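You operate a simulated robot arm through the tools that you are given. There is no shell and no other tool.

You run a simulated robot arm. Do the job below in one go: nothing can be reset, and whatever is moved stays where it is left.

Task
Tighten the copper screw under the clear lid with the red screwdriver.
Fine: stand the screwdriver back in its hole, shut the lid again and leave the other screws alone.
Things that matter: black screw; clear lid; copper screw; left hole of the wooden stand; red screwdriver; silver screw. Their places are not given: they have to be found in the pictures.

It is judged by the outcome, as a careful person would: the job done as asked, and still so three seconds after it is handed in. It fails if anything else is knocked over, pushed out of place, dropped, spilled or broken. A push-on lid holds only when it is set on centred and level and pressed home; a screw cap is set on level and turned clockwise until tight.

Robot
A 7-joint arm with a two-finger gripper, fixed in place. Base frame: the origin is at the foot of the arm, x ahead of it, y to its left, z up; the work surface is at about z = 0.81. Lengths are in m, angles in rad, forces in N, time in s.
With the tool pointing down near the work surface it reaches from about 0.34 to 0.72 m from the base axis. Its first joint turns from -1.152 to 1.152 rad. Payload 2.45 kg.
The tool frame sits at the grasp point between the pads (the TCP): z along the fingers, y along the line on which they close. The tips reach 0.026 m beyond it. Largest opening 0.096 m; the body of the gripper starts 0.069 m behind the TCP.
Orientation is told as [roll, pitch, yaw] about the base's x, y, z axes, in that order, counted from this pose: with the fingers straight down and closing along the base's y, the tool's x points along the base's -x, its y along +y and its z along -z.

Tools
- The arm moves only by the tool drive_tool. Its argument "motion" is a list of rows, each a list of 2 entries, a list of its own where there are three numbers: the shift along the base's x, y, z in units of 30 mm (1.0 is 30 mm), then the turn, a rotation vector about the base's x, y, z in units of 5 degrees (1.0 is 5 degrees). In form: [[[x, y, z], [rx, ry, rz]], ...]. A call has 1 to 20 rows; each row shifts and turns the commanded pose from where the row before left it. "claw" is the finger opening in m, from 0 to 0.096, set as the call begins (left out, the last holds). A call with a number of a shift or a turn outside -1 to 1 is refused whole. Rows are played at 5 a second. More than 0.05 m and 0.15 rad between two rows, or a gripper value outside its range, and nothing of the call is played. A pose out of reach is approached as far as the arm can. The call stops where the force on the tool passes 40 N (or 10 N more than at its start, if that is more) or the arm is blocked; 0.2 s more then pass. The fingers move at their own pace and stop on an object; they squeeze with about 23 N. The grip force told is the motor's: it shows also when the fingers shut on nothing. Time passes only in rows, and 0.2 s behind the last, so rows that do not move let the fingers close. The reply holds the time, the measured pose of the TCP, the force on the tool along the base axes, the opening and the grip force, in the units named above and with some noise, with the torque about the TCP (base axes, N m) and any sound that the robot's microphone picked up.
- Cameras (640 x 400 px; columns grow to the right, rows downward): "scene" is fixed at [0.1666, -0.3903, 1.4271]; the picture's right is [0.77, -0.63, 0.00], its down [-0.33, -0.41, -0.85] and it looks along [0.54, 0.66, -0.53] (base axes); focal length 308 px, centre (320, 200). "wrist" rides on the gripper at [0.082, 0.003, -0.098] in the tool frame; the picture's right is [-0.04, 1.00, 0.00], its down [-0.73, -0.03, -0.68] and it looks along [-0.68, -0.03, 0.73] (tool axes); focal length 256 px, centre (320, 200).
- grab_frame(camera): a new picture of that camera. It takes no simulated time.
- probe_pixels(camera, pixels): for up to 12 pixels [column, row] of the newest picture of that camera ("zoom" is the newest enlarged one), the place [x, y, z] in the base frame of the surface seen there, good to about 0.002 m. It takes no simulated time.
- zoom(camera, box): a new picture of the part [left, top, right, bottom] of that camera's present view, enlarged. It takes no simulated time.
- job_done(): hands the job in; it is judged then, once.

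Open the gripper and draw the arm clear of the work before you hand the job in, unless the task says otherwise.

The tools are called after "Call:" as name(argument=value, ...) on one line, values as JSON. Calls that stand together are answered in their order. drive_tool: Moves the arm, as the interface text tells. Its arguments: {"type":"object","properties":{"motion":{"type":"array","items":{"type":"array"}},"claw":{"type":"number"}},"required":["motion"]} The other tools are called the same way: grab_frame (camera) takes a picture; probe_pixels (camera, pixels) gives the place of the surface under pixels of a picture; zoom (camera, box) takes an enlarged picture of a part of a camera's view; job_done () hands the job in.

At the start:

```text
clock: 0.0
eef_pos: [0.4939, 0.0913, 1.2333]
ee_rot: [0.0, 0.0, 0.0]
wrist_force: [0.0, -0.4, -0.3]
torque: [-0.02, -0.02, 0.01]
opening: 0.0962
gripper_force: 0.0
```

scene: 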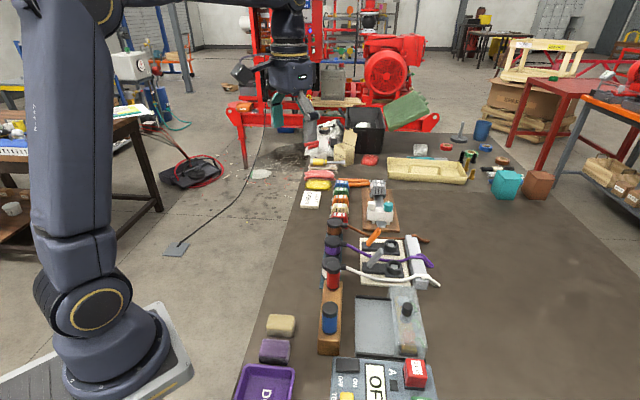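
wrist: 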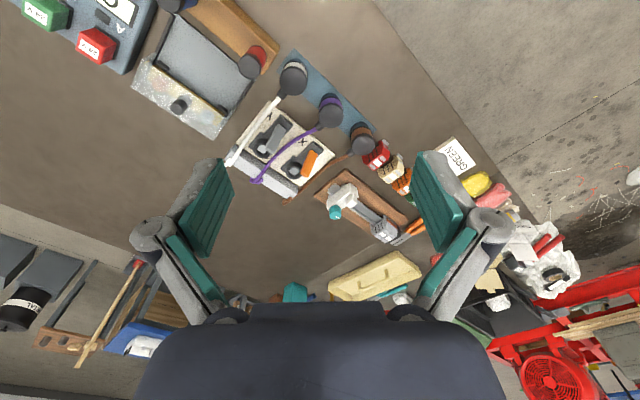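

The scene shows a wooden stand near (330,310) with red and blue drivers, and a box with a clear-ish lid near (390,325). I zoom in on these.

Call:
zoom(camera="scene", box=[230, 230, 470, 400])

Call:
zoom(camera="wrist", box=[60, 0, 380, 200])

```text
2.35 times, centred on (350, 315) of scene
```

zoom: 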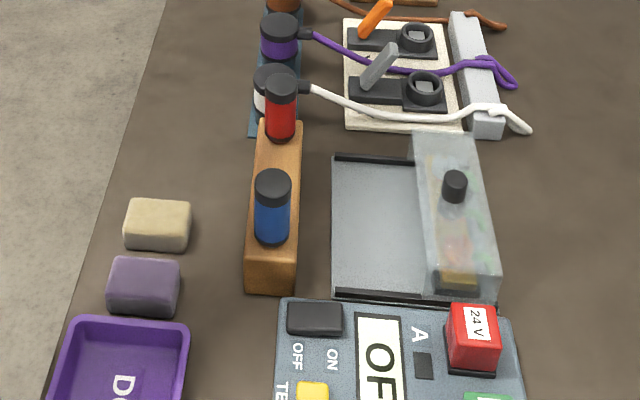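

```text
2.00 times, centred on (220, 100) of wrist
```

zoom: 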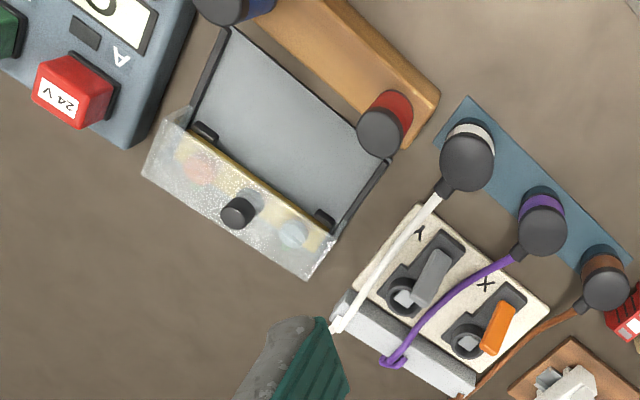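

I probe the key points on the enlarged scene view, to measure the stand, drivers, tray and lid.

Call:
zoom(camera="scene", box=[340, 275, 440, 365])

Call:
zoom(camera="wrist", box=[120, 0, 280, 150])

Call:
probe_pixels(camera="scene", pixels=[[332, 265], [331, 305], [331, 283], [330, 322], [323, 345], [340, 345], [358, 300], [358, 352], [405, 309], [395, 292], [425, 352], [404, 357]])

Call:
probe_pixels(camera="wrist", pixels=[[252, 67], [179, 106], [173, 16], [253, 93], [157, 65], [135, 85], [213, 138], [228, 118], [150, 55], [160, 66], [222, 109], [200, 60]])

```text
4.44 times, centred on (390, 320) of scene
```

zoom: 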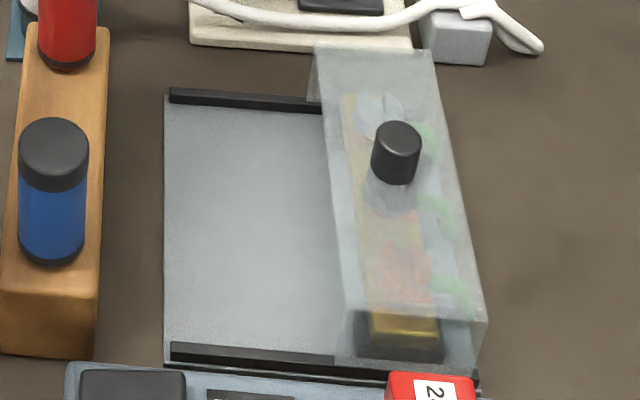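

```text
2.67 times, centred on (200, 75) of wrist
```

zoom: 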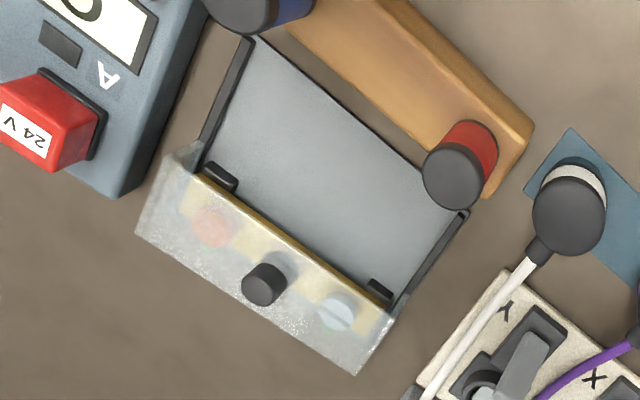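

```text
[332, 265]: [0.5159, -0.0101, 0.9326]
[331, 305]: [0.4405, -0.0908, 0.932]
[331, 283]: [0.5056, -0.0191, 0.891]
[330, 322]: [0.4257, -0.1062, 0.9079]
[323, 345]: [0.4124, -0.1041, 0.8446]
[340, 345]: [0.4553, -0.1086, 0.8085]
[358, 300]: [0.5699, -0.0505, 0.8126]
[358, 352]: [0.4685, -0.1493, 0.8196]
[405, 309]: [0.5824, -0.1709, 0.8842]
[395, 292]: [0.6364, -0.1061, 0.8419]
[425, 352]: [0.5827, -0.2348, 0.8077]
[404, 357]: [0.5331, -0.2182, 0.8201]
```

```text
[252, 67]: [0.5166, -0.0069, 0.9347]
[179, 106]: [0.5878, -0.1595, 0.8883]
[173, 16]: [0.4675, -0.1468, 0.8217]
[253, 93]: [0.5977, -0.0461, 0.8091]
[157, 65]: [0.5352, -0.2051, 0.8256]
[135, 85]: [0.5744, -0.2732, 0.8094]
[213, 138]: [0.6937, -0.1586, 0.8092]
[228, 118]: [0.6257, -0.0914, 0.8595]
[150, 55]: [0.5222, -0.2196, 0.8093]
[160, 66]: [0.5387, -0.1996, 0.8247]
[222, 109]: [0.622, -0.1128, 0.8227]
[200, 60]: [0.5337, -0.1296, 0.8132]
```

The clear lid sits over a block of screws, its knob at about (0.585,-0.165,0.888), with rails running along a grey plate towards the stand. I move above it, turned to match the stand's direction, for a closer look.

Call:
drive_tool(motion=[[[0.1, -0.82, -0.6], [0, 0, -0.944]], [[0.1, -0.82, -0.6], [0, 0, -0.944]], [[0.1, -0.82, -0.6], [0, 0, -0.944]], [[0.1, -0.82, -0.6], [0, 0, -0.944]], [[0.1, -0.82, -0.6], [0, 0, -0.944]], [[0.1, -0.82, -0.6], [0, 0, -0.944]], [[0.1, -0.82, -0.6], [0, 0, -0.944]], [[0.1, -0.82, -0.6], [0, 0, -0.944]], [[0.1, -0.82, -0.6], [0, 0, -0.944]]])

Call:
grab_frame(camera="wrist")

Call:
grab_frame(camera="scene")

```text
clock: 2.0
eef_pos: [0.5205, -0.1308, 1.0677]
ee_rot: [0.001, 0.0, -0.742]
wrist_force: [0.1, -0.3, -0.2]
torque: [0.03, 0.01, -0.04]
opening: 0.096
gripper_force: 0.1
```

```text
taken
```

wrist: 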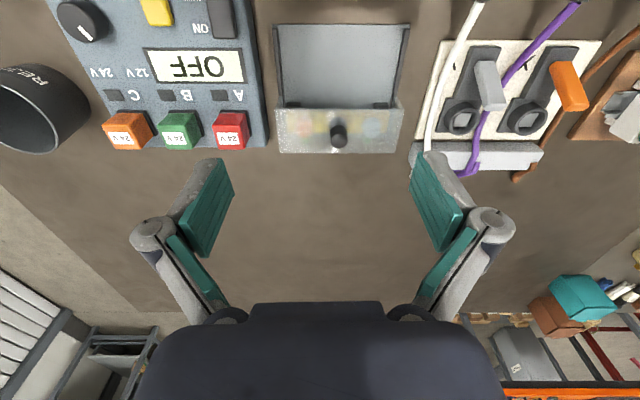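

```text
taken
```

scene: 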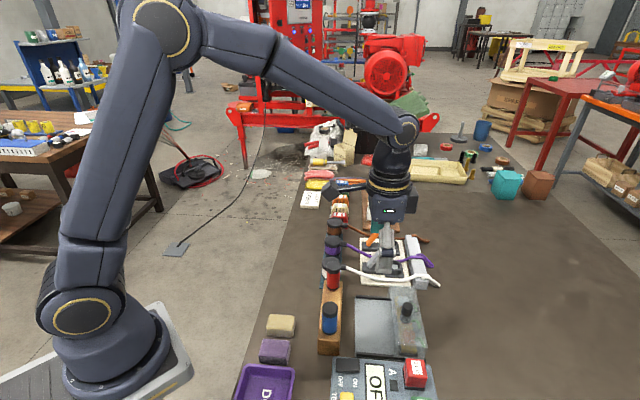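

The lid is at (340,125) in the wrist view, with the tray behind it at (345,65). I zoom in on it.

Call:
zoom(camera="wrist", box=[250, 10, 430, 165])

```text
2.58 times, centred on (340, 88) of wrist
```

zoom: 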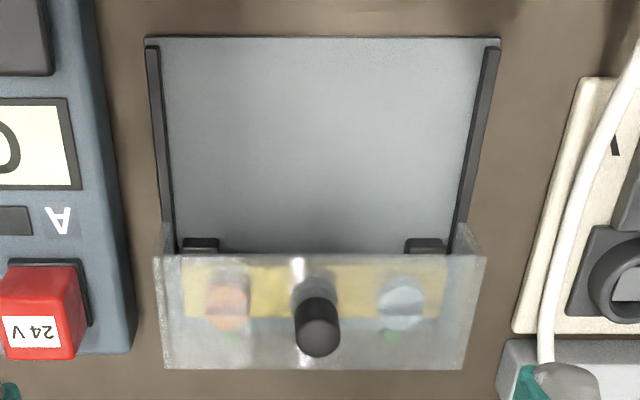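

I see three screws under the lid: copper at the left (zoom 225,305), one in the centre behind the knob and silver at the right (400,305). I lower the tool over the lid for a nearer look.

Call:
drive_tool(motion=[[[0.45, -0.2, -0.8], [0, 0, 0]], [[0.45, -0.2, -0.8], [0, 0, 0]], [[0.45, -0.2, -0.8], [0, 0, 0]], [[0.45, -0.2, -0.6], [0, 0, 0]]])

Call:
grab_frame(camera="wrist")

Call:
zoom(camera="wrist", box=[200, 20, 480, 200])

```text
clock: 3.0
eef_pos: [0.5746, -0.1552, 0.9812]
ee_rot: [-0.001, 0.001, -0.74]
wrist_force: [0.1, 0.0, -0.4]
torque: [-0.01, 0.02, 0.0]
opening: 0.0961
gripper_force: 0.1
```

```text
taken
```

wrist: 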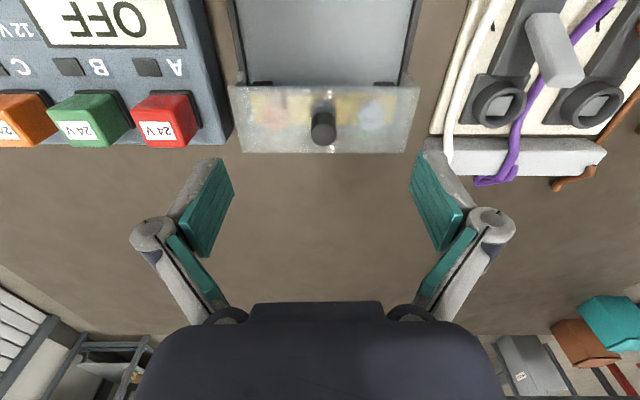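

```text
2.22 times, centred on (340, 110) of wrist
```

zoom: 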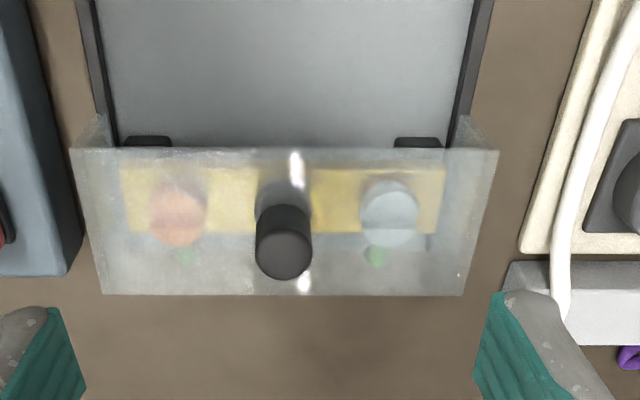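

Probing the lid's corners, the knob and the screws in this enlarged view.

Call:
probe_pixels(camera="zoom", pixels=[[80, 155], [490, 158], [112, 290], [455, 290], [283, 262], [270, 212], [178, 215], [388, 210], [150, 142], [420, 143], [90, 60], [482, 60]])

Call:
zoom(camera="scene", box=[340, 275, 440, 365])

```text
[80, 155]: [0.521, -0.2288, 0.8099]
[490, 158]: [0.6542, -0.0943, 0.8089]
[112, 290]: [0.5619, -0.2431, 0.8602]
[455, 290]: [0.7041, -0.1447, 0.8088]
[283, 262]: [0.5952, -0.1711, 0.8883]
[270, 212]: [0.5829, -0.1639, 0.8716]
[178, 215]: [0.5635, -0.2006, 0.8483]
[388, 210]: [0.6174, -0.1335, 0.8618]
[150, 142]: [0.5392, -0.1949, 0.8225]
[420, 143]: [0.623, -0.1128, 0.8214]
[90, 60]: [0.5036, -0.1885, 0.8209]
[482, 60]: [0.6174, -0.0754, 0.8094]
```

```text
4.44 times, centred on (390, 320) of scene
```

zoom: 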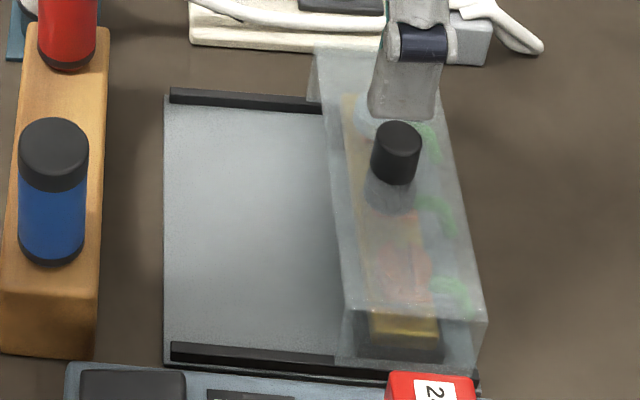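

I look more closely at the rail and lid ends in the scene view before deciding how the lid opens.

Call:
zoom(camera="scene", box=[380, 335, 430, 366])

Call:
zoom(camera="scene", box=[375, 280, 425, 311])

Call:
zoom(camera="wrist", box=[220, 60, 300, 110])

Call:
zoom(camera="wrist", box=[350, 60, 430, 110])

```text
12.80 times, centred on (405, 350) of scene
```

zoom: 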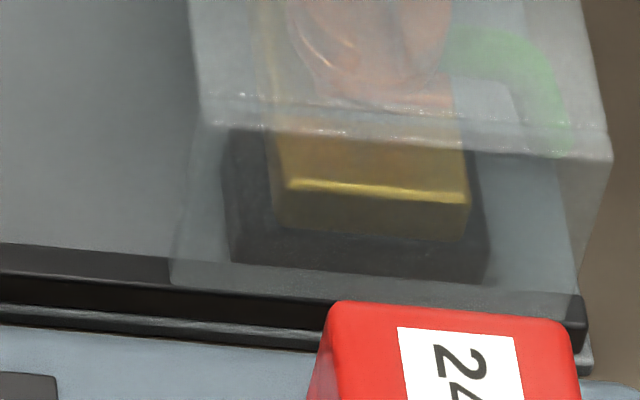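

```text
12.80 times, centred on (400, 296) of scene
```

zoom: 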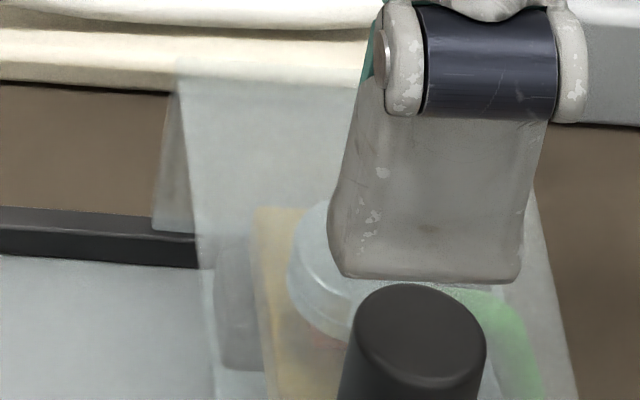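

```text
8.00 times, centred on (260, 85) of wrist
```

zoom: 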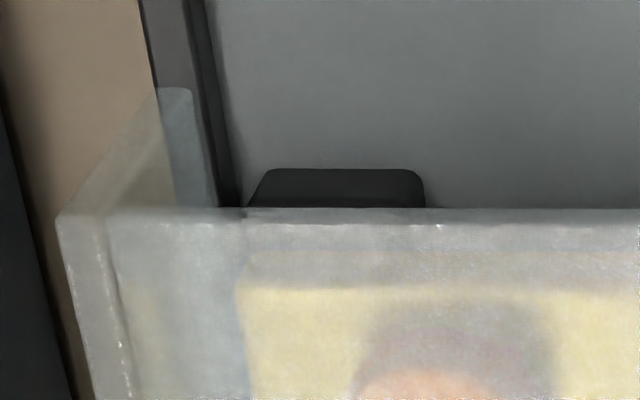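

```text
8.00 times, centred on (390, 85) of wrist
```

zoom: 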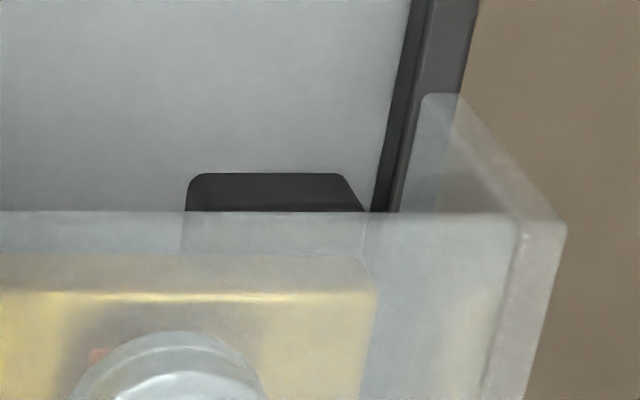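

The lid is a clear bridge whose end walls ride on the two black rails, so it slides over the plate towards the stand. I probe the knob precisely.

Call:
probe_pixels(camera="scene", pixels=[[407, 305], [404, 305], [410, 305], [407, 303], [407, 308], [413, 309]])

Call:
probe_pixels(camera="wrist", pixels=[[323, 132], [314, 133], [332, 133], [323, 124], [323, 141], [240, 120], [400, 120], [323, 95], [270, 110], [372, 115], [314, 118], [332, 118]])

```text
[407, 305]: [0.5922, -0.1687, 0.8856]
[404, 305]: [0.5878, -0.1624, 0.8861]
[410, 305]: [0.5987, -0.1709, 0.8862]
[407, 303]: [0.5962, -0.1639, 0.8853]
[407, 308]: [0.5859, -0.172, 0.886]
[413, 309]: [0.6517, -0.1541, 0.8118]
```

```text
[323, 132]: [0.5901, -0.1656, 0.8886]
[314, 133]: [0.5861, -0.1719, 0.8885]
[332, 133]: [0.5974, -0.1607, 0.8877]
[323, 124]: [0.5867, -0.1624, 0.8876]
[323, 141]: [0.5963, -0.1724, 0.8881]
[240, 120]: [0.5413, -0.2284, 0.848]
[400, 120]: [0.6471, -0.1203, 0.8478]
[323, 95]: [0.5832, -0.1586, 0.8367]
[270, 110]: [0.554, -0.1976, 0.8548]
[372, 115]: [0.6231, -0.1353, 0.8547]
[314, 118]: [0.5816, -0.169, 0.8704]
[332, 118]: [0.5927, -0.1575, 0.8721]
```

The knob's top centre is about (0.5915,-0.167,0.887). I centre over it and go down to TCP z 0.893 with the fingers open.

Call:
drive_tool(motion=[[[0.563, -0.4, 0], [0, 0, 0]], [[0, 0, -0.9], [0, 0, 0]], [[0, 0, -0.9], [0, 0, 0]], [[0, 0, -0.75], [0, 0, 0]], [[0, 0, -0.35], [0, 0, 0]], [[0, 0, 0], [0, 0, 0]]], claw=0.06)

Call:
zoom(camera="wrist", box=[180, 60, 460, 260])

Call:
zoom(camera="scene", box=[300, 230, 460, 370])

```text
clock: 4.4
eef_pos: [0.5932, -0.1659, 0.8933]
ee_rot: [-0.001, 0.001, -0.741]
wrist_force: [0.5, -0.5, 0.1]
torque: [0.01, 0.0, 0.01]
opening: 0.0601
gripper_force: 0.0
```

```text
2.00 times, centred on (320, 160) of wrist
```

zoom: 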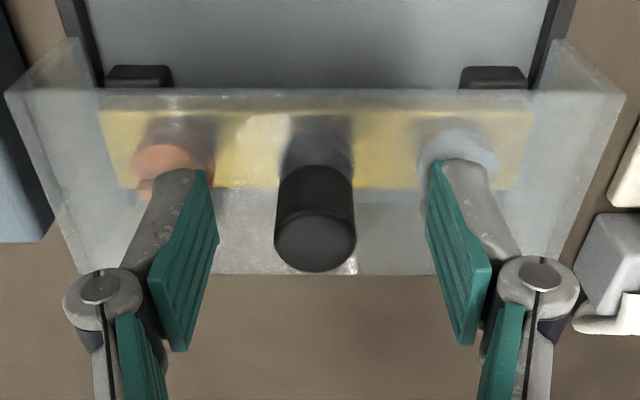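

```text
2.86 times, centred on (380, 300) of scene
```

zoom: 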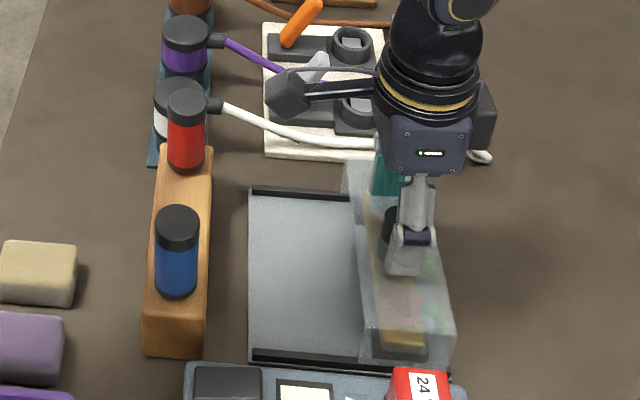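

The knob at zoom (315,220) lies between the pads. I close on it.

Call:
drive_tool(motion=[[[0, 0, 0], [0, 0, 0]], [[0, 0, 0], [0, 0, 0]], [[0, 0, 0], [0, 0, 0]], [[0, 0, 0], [0, 0, 0]], [[0, 0, 0], [0, 0, 0]]], claw=0.008)

Call:
zoom(camera="wrist", box=[180, 60, 460, 260])

```text
clock: 5.6
eef_pos: [0.5913, -0.1672, 0.8947]
ee_rot: [-0.002, 0.0, -0.74]
wrist_force: [-6.9, -6.8, 1.5]
torque: [-0.14, 0.19, 0.07]
opening: 0.0211
gripper_force: 44.7
```

```text
2.00 times, centred on (320, 160) of wrist
```

zoom: 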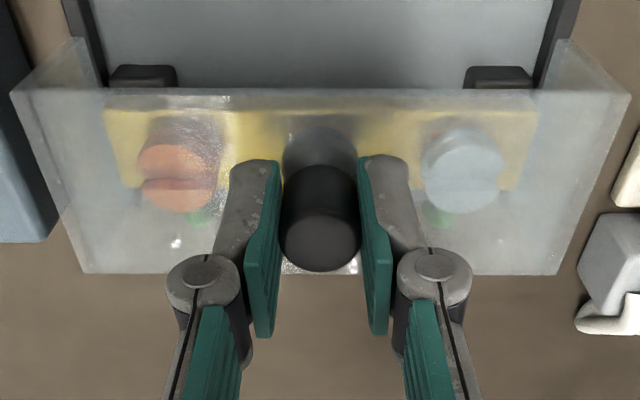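

The knob is held (opening 0.021) with a small sideways force, so I nudge the command to release it, then slide 10 mm towards the stand as a test.

Call:
drive_tool(motion=[[[-0.052, -0.057, 0], [0, 0, 0]], [[-0.123, 0.1125, 0], [0, 0, 0]], [[-0.123, 0.1125, 0], [0, 0, 0]]])

Call:
zoom(camera="wrist", box=[180, 60, 460, 260])

```text
clock: 6.4
eef_pos: [0.5856, -0.1605, 0.8939]
ee_rot: [0.004, -0.002, -0.739]
wrist_force: [2.0, 1.2, 3.2]
torque: [0.46, 0.39, 0.03]
opening: 0.0207
gripper_force: 45.0
```

```text
2.00 times, centred on (320, 160) of wrist
```

zoom: 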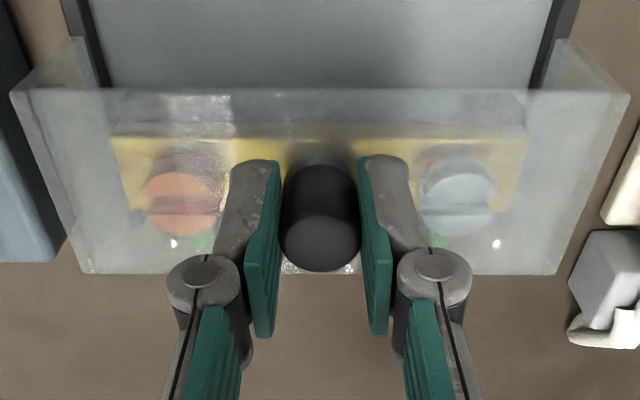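

The lid slides freely (a few N). I slide another 60 mm.

Call:
drive_tool(motion=[[[-0.184, 0.169, 0], [0, 0, 0]], [[-0.184, 0.169, 0], [0, 0, 0]], [[-0.184, 0.169, 0], [0, 0, 0]], [[-0.184, 0.169, 0], [0, 0, 0]], [[-0.184, 0.169, 0], [0, 0, 0]], [[-0.184, 0.169, 0], [0, 0, 0]], [[-0.184, 0.169, 0], [0, 0, 0]], [[-0.184, 0.169, 0], [0, 0, 0]]])

Call:
grab_frame(camera="wrist")

Call:
zoom(camera="scene", box=[300, 230, 460, 370])

```text
clock: 8.2
eef_pos: [0.5417, -0.1192, 0.8938]
ee_rot: [0.006, -0.003, -0.737]
wrist_force: [23.8, 22.8, 4.2]
torque: [0.12, -0.99, 0.14]
opening: 0.0212
gripper_force: 45.1
```

```text
taken
```

wrist: 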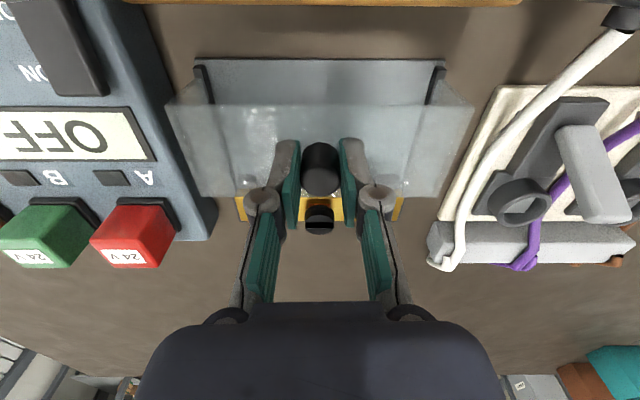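

```text
2.86 times, centred on (380, 300) of scene
```

zoom: 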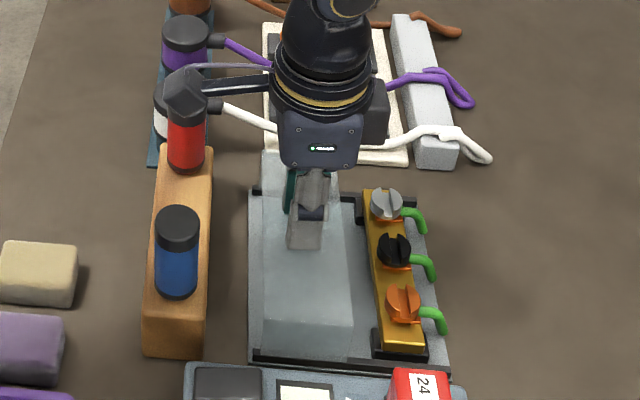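

The lid now sits clear of the three exposed screws (scene zoom: silver 387,205; black 394,250; copper 404,300). I relieve the 33 N side load by a 1 mm nudge, then release the knob and rise.

Call:
drive_tool(motion=[[[0.0225, 0.0245, 0], [0, 0, 0]], [[0, 0, 0], [0, 0, 0]]])

Call:
drive_tool(motion=[[[0, 0, 0], [0, 0, 0]], [[0, 0, 0], [0, 0, 0]], [[0, 0, 0], [0, 0, 0]], [[0, 0, 0.5], [0, 0, 0]], [[0, 0, 0.8], [0, 0, 0]], [[0, 0, 1], [0, 0, 0]], [[0, 0, 1], [0, 0, 0]]], claw=0.06)

Call:
grab_frame(camera="wrist")

Call:
zoom(camera="scene", box=[300, 230, 460, 370])

```text
clock: 8.8
eef_pos: [0.5413, -0.1183, 0.8934]
ee_rot: [0.007, 0.0, -0.738]
wrist_force: [22.2, 21.3, 4.7]
torque: [0.09, -0.99, 0.11]
opening: 0.021
gripper_force: 44.8
```

```text
clock: 10.4
eef_pos: [0.5423, -0.1222, 0.9933]
ee_rot: [0.0, -0.002, -0.741]
wrist_force: [-0.2, -0.5, -0.7]
torque: [0.0, -0.01, -0.04]
opening: 0.0596
gripper_force: 0.1
```

```text
taken
```

wrist: 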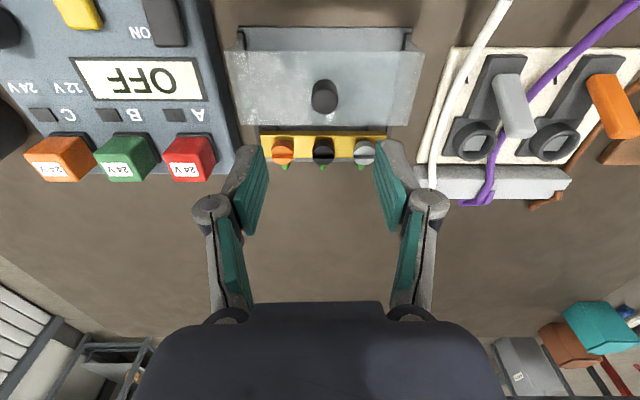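

```text
2.86 times, centred on (380, 300) of scene
```

zoom: 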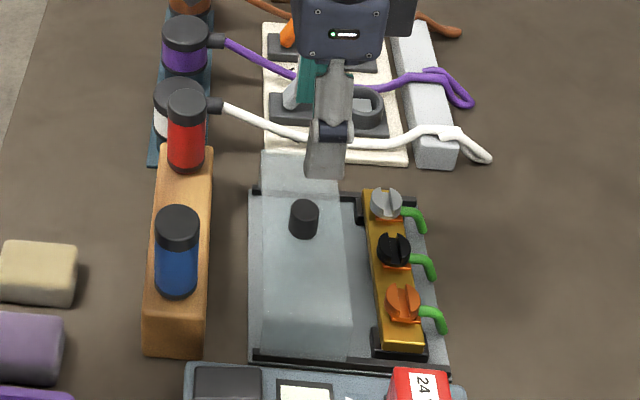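

The lid stays put with its knob at (325,97). I zoom on the screws and probe them.

Call:
zoom(camera="wrist", box=[240, 115, 400, 185])

Call:
probe_pixels(camera="wrist", pixels=[[282, 151], [323, 151], [363, 151], [325, 95], [282, 146], [282, 157], [275, 151], [289, 151], [355, 151], [371, 151]])

Call:
zoom(camera="scene", box=[385, 285, 435, 360])

Call:
zoom(camera="scene", box=[310, 250, 370, 360])

```text
4.00 times, centred on (320, 150) of wrist
```

zoom: 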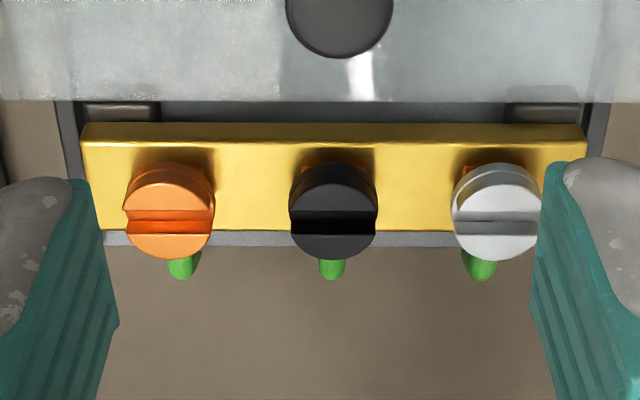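

```text
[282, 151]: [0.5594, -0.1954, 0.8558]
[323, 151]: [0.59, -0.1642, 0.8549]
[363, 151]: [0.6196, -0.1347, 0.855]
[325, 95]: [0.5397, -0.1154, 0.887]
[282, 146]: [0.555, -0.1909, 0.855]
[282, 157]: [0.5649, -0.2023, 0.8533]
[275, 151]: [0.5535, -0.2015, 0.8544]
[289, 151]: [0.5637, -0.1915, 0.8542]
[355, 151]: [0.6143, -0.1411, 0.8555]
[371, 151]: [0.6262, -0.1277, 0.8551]
```

```text
5.33 times, centred on (410, 322) of scene
```

zoom: 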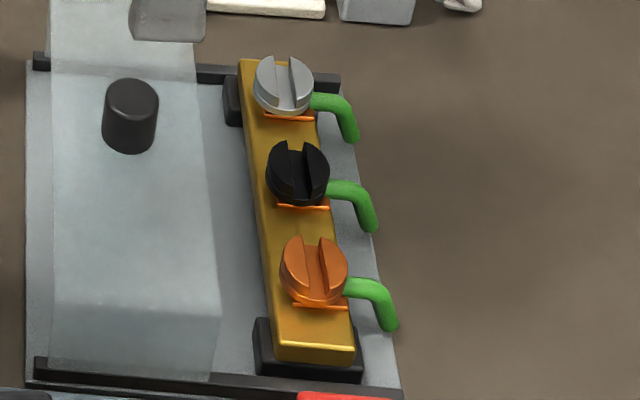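

```text
3.64 times, centred on (340, 305) of scene
```

zoom: 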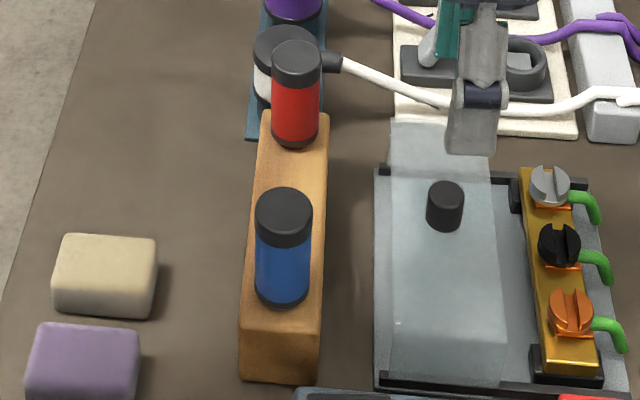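

Rails and screws line up at exactly 45 degrees; copper screw centre is near (0.5593,-0.196), head top 0.855. Now I probe the red driver and its surroundings.

Call:
probe_pixels(camera="scene", pixels=[[333, 266], [328, 266], [338, 266], [333, 262], [333, 271], [333, 278], [333, 287], [327, 258], [333, 291], [340, 264], [330, 306], [330, 340]])

Call:
zoom(camera="scene", box=[300, 225, 370, 300])

```text
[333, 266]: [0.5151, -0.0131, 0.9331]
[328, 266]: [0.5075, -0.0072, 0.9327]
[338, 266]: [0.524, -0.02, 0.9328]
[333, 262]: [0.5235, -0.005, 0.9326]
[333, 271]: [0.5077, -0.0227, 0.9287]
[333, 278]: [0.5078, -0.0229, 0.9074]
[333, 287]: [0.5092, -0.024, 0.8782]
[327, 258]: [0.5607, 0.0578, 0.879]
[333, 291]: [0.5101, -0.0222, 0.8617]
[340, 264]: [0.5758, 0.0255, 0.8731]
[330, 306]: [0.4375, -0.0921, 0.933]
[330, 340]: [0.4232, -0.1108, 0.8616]
```

```text
5.33 times, centred on (335, 262) of scene
```

zoom: 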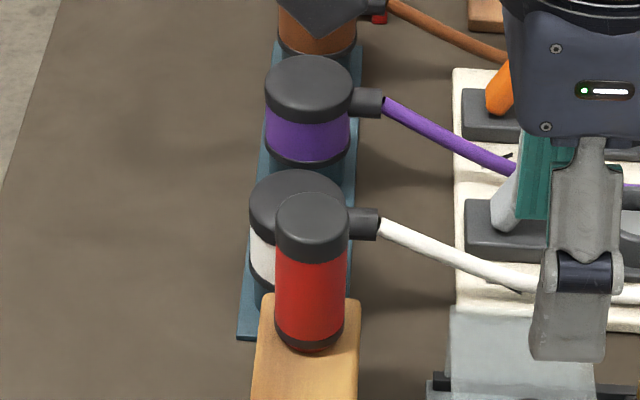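

Red driver centre is about (0.5165,-0.0115), top 0.933. I rise and move above it while turning the tool counterclockwise to +45 degrees, to have clockwise travel in hand later.

Call:
drive_tool(motion=[[[-0.048, 0.205, 0.19], [0, 0, 0.972]], [[-0.048, 0.205, 0.19], [0, 0, 0.972]], [[-0.048, 0.205, 0.19], [0, 0, 0.972]], [[-0.048, 0.205, 0.19], [0, 0, 0.972]], [[-0.048, 0.205, 0.19], [0, 0, 0.972]], [[-0.048, 0.205, 0.19], [0, 0, 0.972]], [[-0.048, 0.205, 0.19], [0, 0, 0.972]], [[-0.048, 0.205, 0.19], [0, 0, 0.972]], [[-0.048, 0.205, 0.19], [0, 0, 0.972]], [[-0.048, 0.205, 0.19], [0, 0, 0.972]], [[-0.048, 0.205, 0.19], [0, 0, 0.972]], [[-0.048, 0.205, 0.19], [0, 0, 0.972]], [[-0.048, 0.205, 0.19], [0, 0, 0.972]], [[-0.048, 0.205, 0.19], [0, 0, 0.972]], [[-0.048, 0.205, 0.19], [0, 0, 0.972]], [[-0.048, 0.205, 0.19], [0, 0, 0.972]], [[-0.048, 0.205, 0.19], [0, 0, 0.972]], [[-0.048, 0.205, 0.19], [0, 0, 0.972]]])

Call:
grab_frame(camera="wrist")

```text
clock: 14.2
eef_pos: [0.5148, -0.0104, 1.0962]
ee_rot: [0.0, 0.0, 0.789]
wrist_force: [0.5, -0.3, -0.6]
torque: [-0.02, 0.02, -0.02]
opening: 0.0601
gripper_force: 0.1
```

```text
taken
```

wrist: 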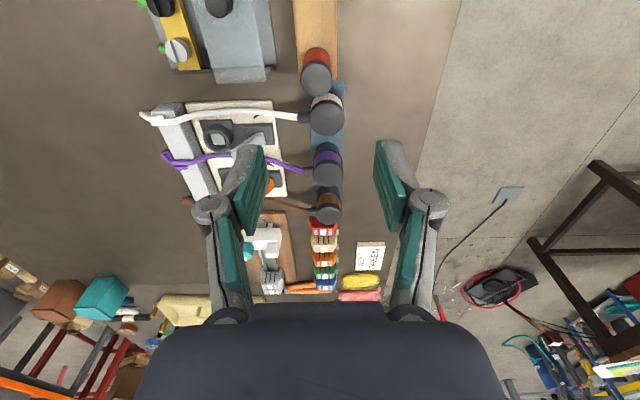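

It follows well. I test whether the wrist can turn on to +135 degrees here in free air.

Call:
drive_tool(motion=[[[0, 0, 0], [0, 0, 1]], [[0, 0, 0], [0, 0, 1]], [[0, 0, 0], [0, 0, 1]], [[0, 0, 0], [0, 0, 1]], [[0, 0, 0], [0, 0, 1]], [[0, 0, 0], [0, 0, 1]], [[0, 0, 0], [0, 0, 1]], [[0, 0, 0], [0, 0, 1]], [[0, 0, 0], [0, 0, 1]], [[0, 0, 0], [0, 0, 1]], [[0, 0, 0], [0, 0, 1]], [[0, 0, 0], [0, 0, 1]], [[0, 0, 0], [0, 0, 1]], [[0, 0, 0], [0, 0, 1]], [[0, 0, 0], [0, 0, 1]], [[0, 0, 0], [0, 0, 1]], [[0, 0, 0], [0, 0, 1]], [[0, 0, 0], [0, 0, 1]]])

Call:
grab_frame(camera="wrist")

```text
clock: 18.0
eef_pos: [0.5147, -0.0105, 1.0964]
ee_rot: [0.0, 0.001, 2.359]
wrist_force: [0.0, -1.2, -0.5]
torque: [0.01, 0.02, -0.02]
opening: 0.0598
gripper_force: 0.0
```

```text
taken
```

wrist: 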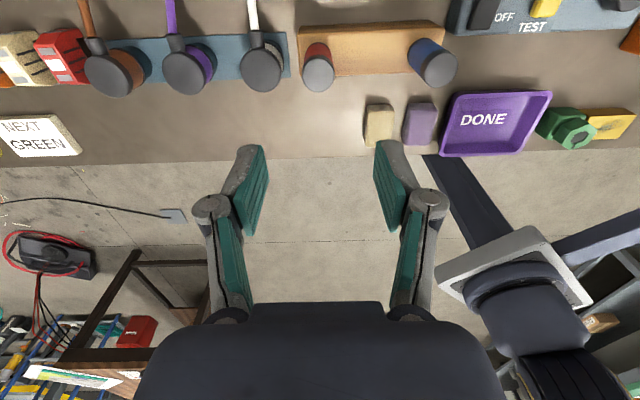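

It reached +135 degrees. I test 20 degrees more to know the margin at the screw, where the base joint is turned clockwise.

Call:
drive_tool(motion=[[[0, 0, 0], [0, 0, 1]], [[0, 0, 0], [0, 0, 1]], [[0, 0, 0], [0, 0, 1]], [[0, 0, 0], [0, 0, 1]]])

```text
clock: 19.0
eef_pos: [0.5151, -0.0115, 1.0947]
ee_rot: [0.001, -0.001, 2.708]
wrist_force: [0.0, -0.6, 0.2]
torque: [0.01, 0.0, -0.01]
opening: 0.0599
gripper_force: 0.1
```

There is margin. I turn back to +135 degrees and go down to z 1.0 to centre on the red driver.

Call:
drive_tool(motion=[[[0, 0, -0.8], [0, 0, -1]], [[0, 0, -0.8], [0, 0, -1]], [[0, 0, -0.8], [0, 0, -1]], [[0, 0, -0.8], [0, 0, -1]], [[0, 0, 0], [0, 0, 0]]])

Call:
grab_frame(camera="wrist")

Call:
zoom(camera="wrist", box=[240, 60, 400, 160])

```text
clock: 20.2
eef_pos: [0.512, -0.0106, 0.9978]
ee_rot: [0.001, 0.003, 2.356]
wrist_force: [-0.2, -0.1, 0.0]
torque: [0.05, -0.01, 0.0]
opening: 0.0599
gripper_force: 0.1
```

```text
taken
```

wrist: 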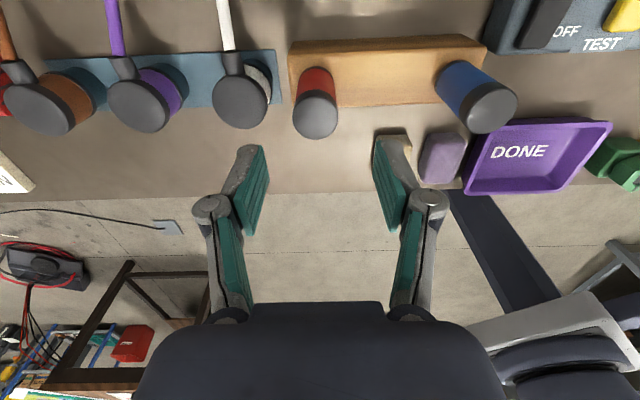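

```text
4.00 times, centred on (320, 110) of wrist
```

zoom: 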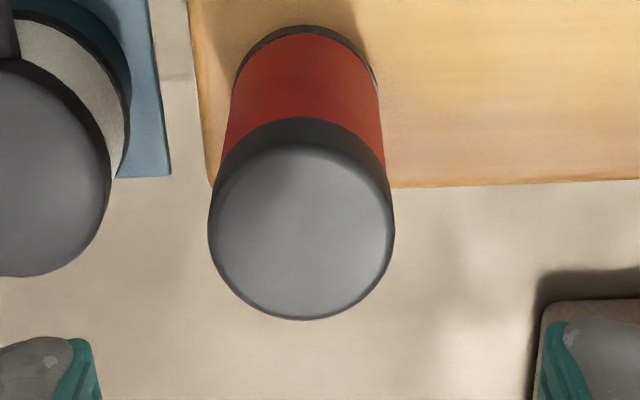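

The cap's disc is centred near (315.5,118). I probe it there and at its rims.

Call:
probe_pixels(camera="wrist", pixels=[[315.5, 118], [295, 118], [336, 118], [315.5, 99], [315.5, 136], [316, 80], [300, 73], [215, 105], [240, 100]])

```text
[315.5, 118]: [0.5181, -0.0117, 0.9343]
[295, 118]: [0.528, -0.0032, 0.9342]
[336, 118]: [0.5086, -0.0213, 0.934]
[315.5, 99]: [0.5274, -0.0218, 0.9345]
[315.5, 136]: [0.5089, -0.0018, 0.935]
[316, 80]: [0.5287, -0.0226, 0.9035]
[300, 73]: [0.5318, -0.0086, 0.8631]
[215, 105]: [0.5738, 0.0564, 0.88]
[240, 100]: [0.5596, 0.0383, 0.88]
```

Cap centre is (0.5182,-0.012), so I shift about (+5,-1.4) mm and lower the open fingers around the handle to TCP z about 0.905.

Call:
drive_tool(motion=[[[0.165, -0.047, 0], [0, 0, 0]], [[0, 0, -0.8], [0, 0, 0]], [[0, 0, -0.8], [0, 0, 0]], [[0, 0, -0.8], [0, 0, 0]], [[0, 0, -0.7], [0, 0, 0]], [[0, 0, 0], [0, 0, 0]]])

Call:
grab_frame(camera="wrist")

Call:
zoom(camera="scene", box=[280, 210, 400, 310])

```text
clock: 21.6
eef_pos: [0.5192, -0.0123, 0.9051]
ee_rot: [0.001, 0.0, 2.358]
wrist_force: [-0.6, 0.7, 0.6]
torque: [0.01, -0.03, 0.0]
opening: 0.0603
gripper_force: 0.1
```

```text
taken
```

wrist: 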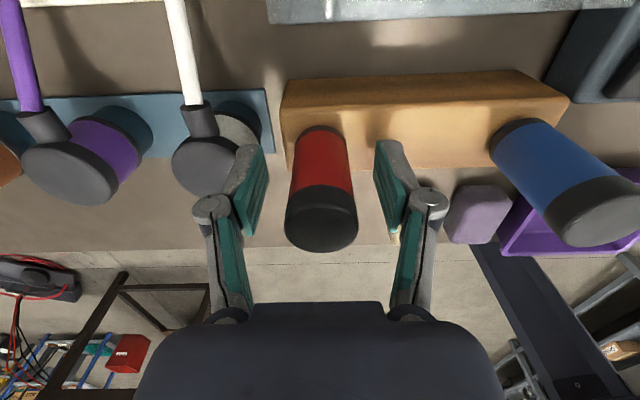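

```text
4.00 times, centred on (340, 260) of scene
```

zoom: 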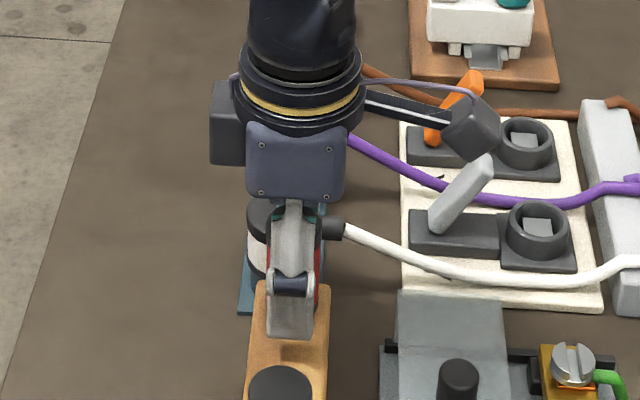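

The handle is between the pads (cap at (320,215)) with no contact force. I close on it.

Call:
drive_tool(motion=[[[0, 0, 0], [0, 0, 0]], [[0, 0, 0], [0, 0, 0]], [[0, 0, 0], [0, 0, 0]], [[0, 0, 0], [0, 0, 0]], [[0, 0, 0], [0, 0, 0]]], claw=0.01)

Call:
grab_frame(camera="wrist")

```text
clock: 22.8
eef_pos: [0.52, -0.0122, 0.9051]
ee_rot: [-0.001, 0.0, 2.357]
wrist_force: [-0.3, -0.2, -0.5]
torque: [0.02, -0.04, 0.02]
opening: 0.0301
gripper_force: 23.1
```

```text
taken
```

wrist: 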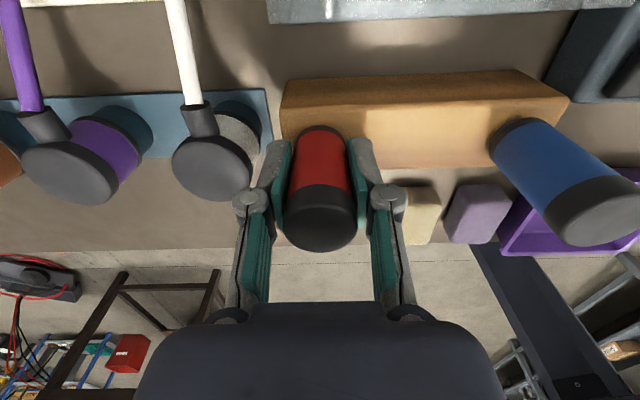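

The handle is gripped (opening 0.030, 23 N). I lift it straight up by 90 mm.

Call:
drive_tool(motion=[[[0, 0, 0.3], [0, 0, 0]], [[0, 0, 0.5], [0, 0, 0]], [[0, 0, 0.5], [0, 0, 0]], [[0, 0, 0.6], [0, 0, 0]], [[0, 0, 0.6], [0, 0, 0]], [[0, 0, 0.5], [0, 0, 0]], [[0, 0, 0], [0, 0, 0]]])

Call:
grab_frame(camera="wrist")

Call:
zoom(camera="scene", box=[280, 210, 400, 310])

```text
clock: 24.4
eef_pos: [0.5202, -0.0117, 0.9962]
ee_rot: [-0.003, 0.0, 2.357]
wrist_force: [0.3, -0.5, -0.8]
torque: [0.0, 0.0, -0.03]
opening: 0.0301
gripper_force: 22.9
```

```text
taken
```

wrist: 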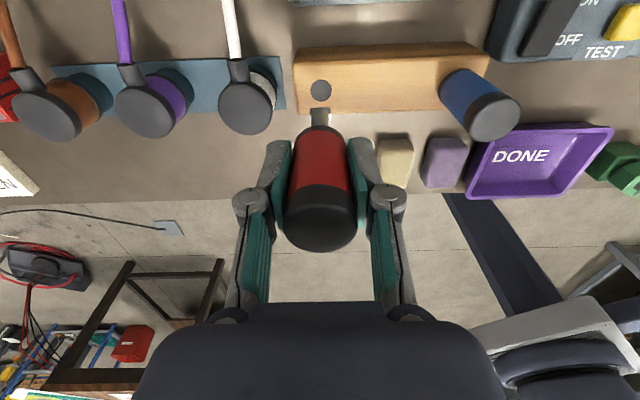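

```text
4.00 times, centred on (340, 260) of scene
```

zoom: 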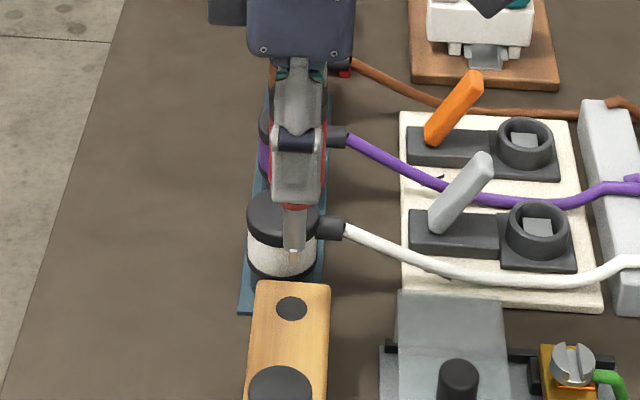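

The driver is out of its hole. I zoom on the shaft and blade to see its orientation and measure its tip and the hole.

Call:
zoom(camera="wrist", box=[280, 70, 360, 140])

Call:
zoom(camera="scene", box=[325, 245, 360, 280])

Call:
probe_pixels(camera="wrist", pixels=[[320, 111], [314, 111], [326, 111], [320, 118], [320, 91], [311, 91], [330, 91], [320, 82], [320, 100], [320, 128]])

```text
5.71 times, centred on (320, 105) of wrist
```

zoom: 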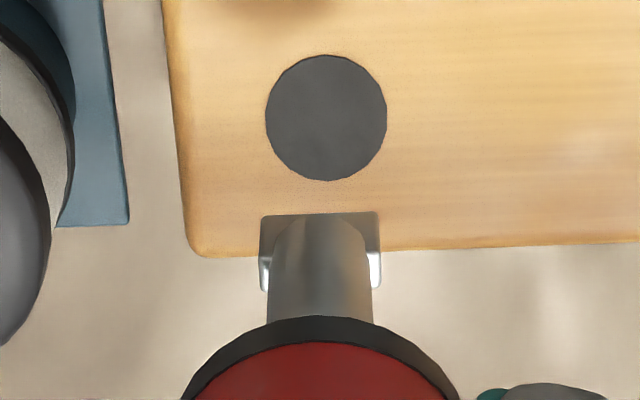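

```text
11.43 times, centred on (342, 262) of scene
```

zoom: 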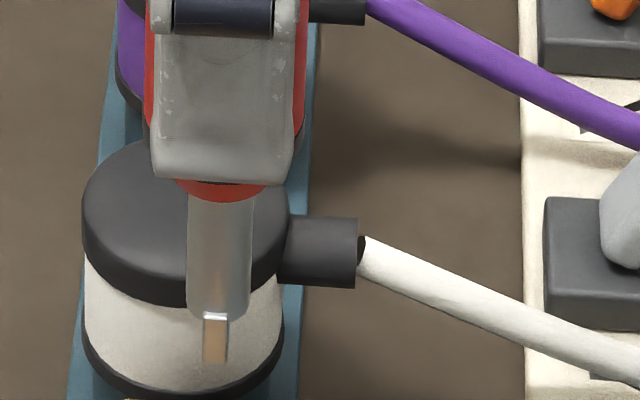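

```text
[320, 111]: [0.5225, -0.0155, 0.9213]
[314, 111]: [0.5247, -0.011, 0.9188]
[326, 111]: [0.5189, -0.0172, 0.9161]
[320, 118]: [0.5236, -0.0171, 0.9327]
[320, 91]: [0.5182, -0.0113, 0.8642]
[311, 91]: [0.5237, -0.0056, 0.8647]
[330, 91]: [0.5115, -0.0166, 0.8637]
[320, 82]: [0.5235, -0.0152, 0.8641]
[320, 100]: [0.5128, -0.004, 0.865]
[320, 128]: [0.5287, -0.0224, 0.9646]
```

The blade is wide along the stand's axis, matching the copper slot's direction, and its tip is about 93 mm below the TCP. I carry the driver at the same yaw, a little higher, to above the copper screw.

Call:
drive_tool(motion=[[[0, 0, 0.5], [0, 0, 0]], [[0, 0, 0.3], [0, 0, 0]], [[0.168, -0.771, 0], [0, 0, 0]], [[0.168, -0.771, 0], [0, 0, 0]], [[0.168, -0.771, 0], [0, 0, 0]], [[0.168, -0.771, 0], [0, 0, 0]], [[0.168, -0.771, 0], [0, 0, 0]], [[0.168, -0.771, 0], [0, 0, 0]], [[0.168, -0.771, 0], [0, 0, 0]], [[0.168, -0.771, 0], [0, 0, 0]], [[0, 0, 0], [0, 0, 0]]])

Call:
grab_frame(camera="wrist")

Call:
zoom(camera="scene", box=[350, 230, 460, 370])

```text
clock: 26.8
eef_pos: [0.5597, -0.1958, 1.0198]
ee_rot: [0.0, 0.001, 2.356]
wrist_force: [-0.2, 0.0, -0.6]
torque: [0.02, -0.02, 0.01]
opening: 0.0303
gripper_force: 22.9
```

```text
taken
```

wrist: 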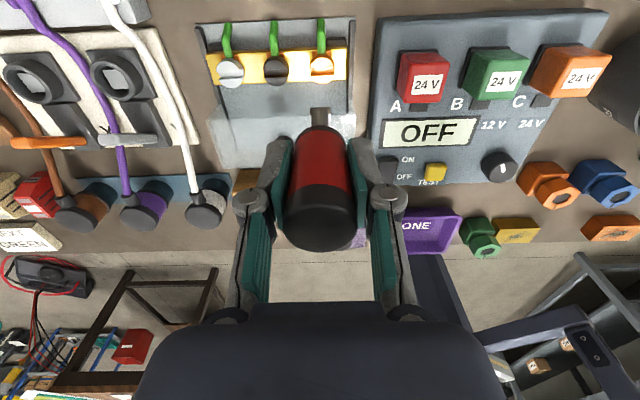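

```text
2.86 times, centred on (405, 300) of scene
```

zoom: 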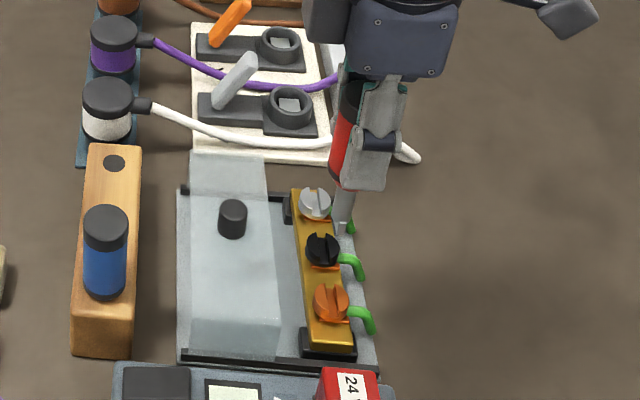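

At the screw, yaw holds at 135 degrees. I measure the copper screw (321,65) and the blade tip in this view.

Call:
zoom(camera="wrist", box=[280, 40, 360, 140])

Call:
probe_pixels(camera="wrist", pixels=[[321, 66], [313, 66], [329, 66], [321, 60], [321, 72], [319, 118], [276, 68], [231, 70]])

```text
4.00 times, centred on (320, 90) of wrist
```

zoom: 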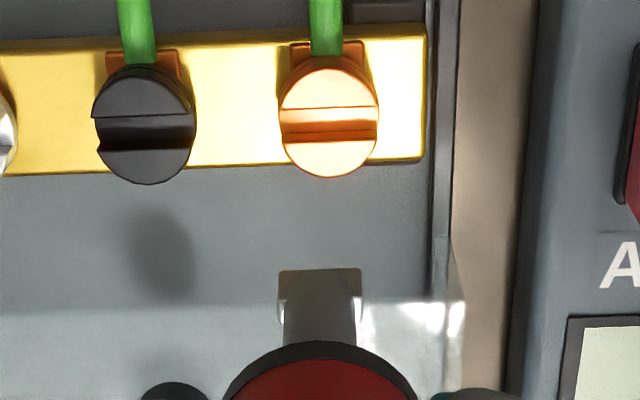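

```text
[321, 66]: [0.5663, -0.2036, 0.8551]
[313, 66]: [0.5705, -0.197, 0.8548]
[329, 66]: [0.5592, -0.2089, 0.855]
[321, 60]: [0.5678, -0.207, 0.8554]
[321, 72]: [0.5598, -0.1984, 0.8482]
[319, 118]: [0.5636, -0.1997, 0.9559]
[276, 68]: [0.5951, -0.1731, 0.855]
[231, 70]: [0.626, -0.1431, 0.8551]
```

The screw's slot lies about 5 mm further in the +v direction and 2 mm in -u from the blade. I correct by (+1.9,-5.2) mm and descend to leave the tip about 10 mm above the head.

Call:
drive_tool(motion=[[[0.063, -0.173, 0], [0, 0, 0]], [[0, 0, -0.7], [0, 0, 0]], [[0, 0, -0.7], [0, 0, 0]], [[0, 0, -0.6], [0, 0, 0]], [[0, 0, 0], [0, 0, 0]]])

Call:
zoom(camera="wrist", box=[280, 40, 360, 140])

Call:
zoom(camera="scene", box=[390, 280, 440, 360])

```text
clock: 28.0
eef_pos: [0.5622, -0.202, 0.961]
ee_rot: [0.0, 0.0, 2.359]
wrist_force: [0.0, 0.5, -0.1]
torque: [-0.02, 0.04, -0.03]
opening: 0.0299
gripper_force: 23.5
```

```text
4.00 times, centred on (320, 90) of wrist
```

zoom: 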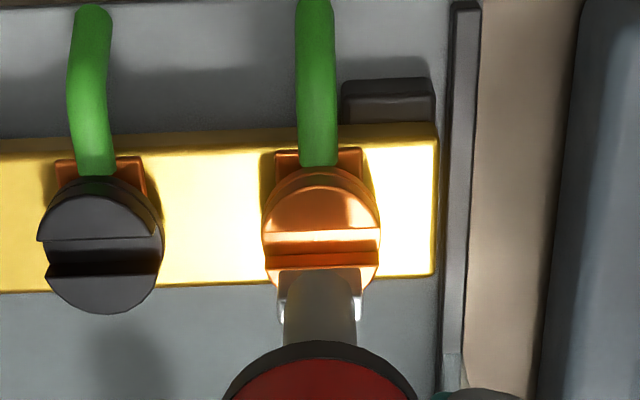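

```text
5.00 times, centred on (415, 320) of scene
```

zoom: 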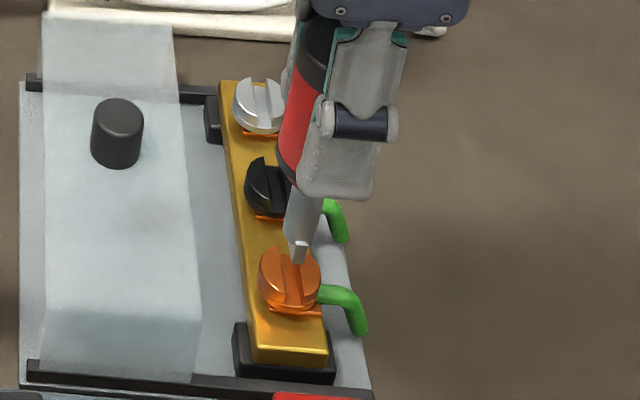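

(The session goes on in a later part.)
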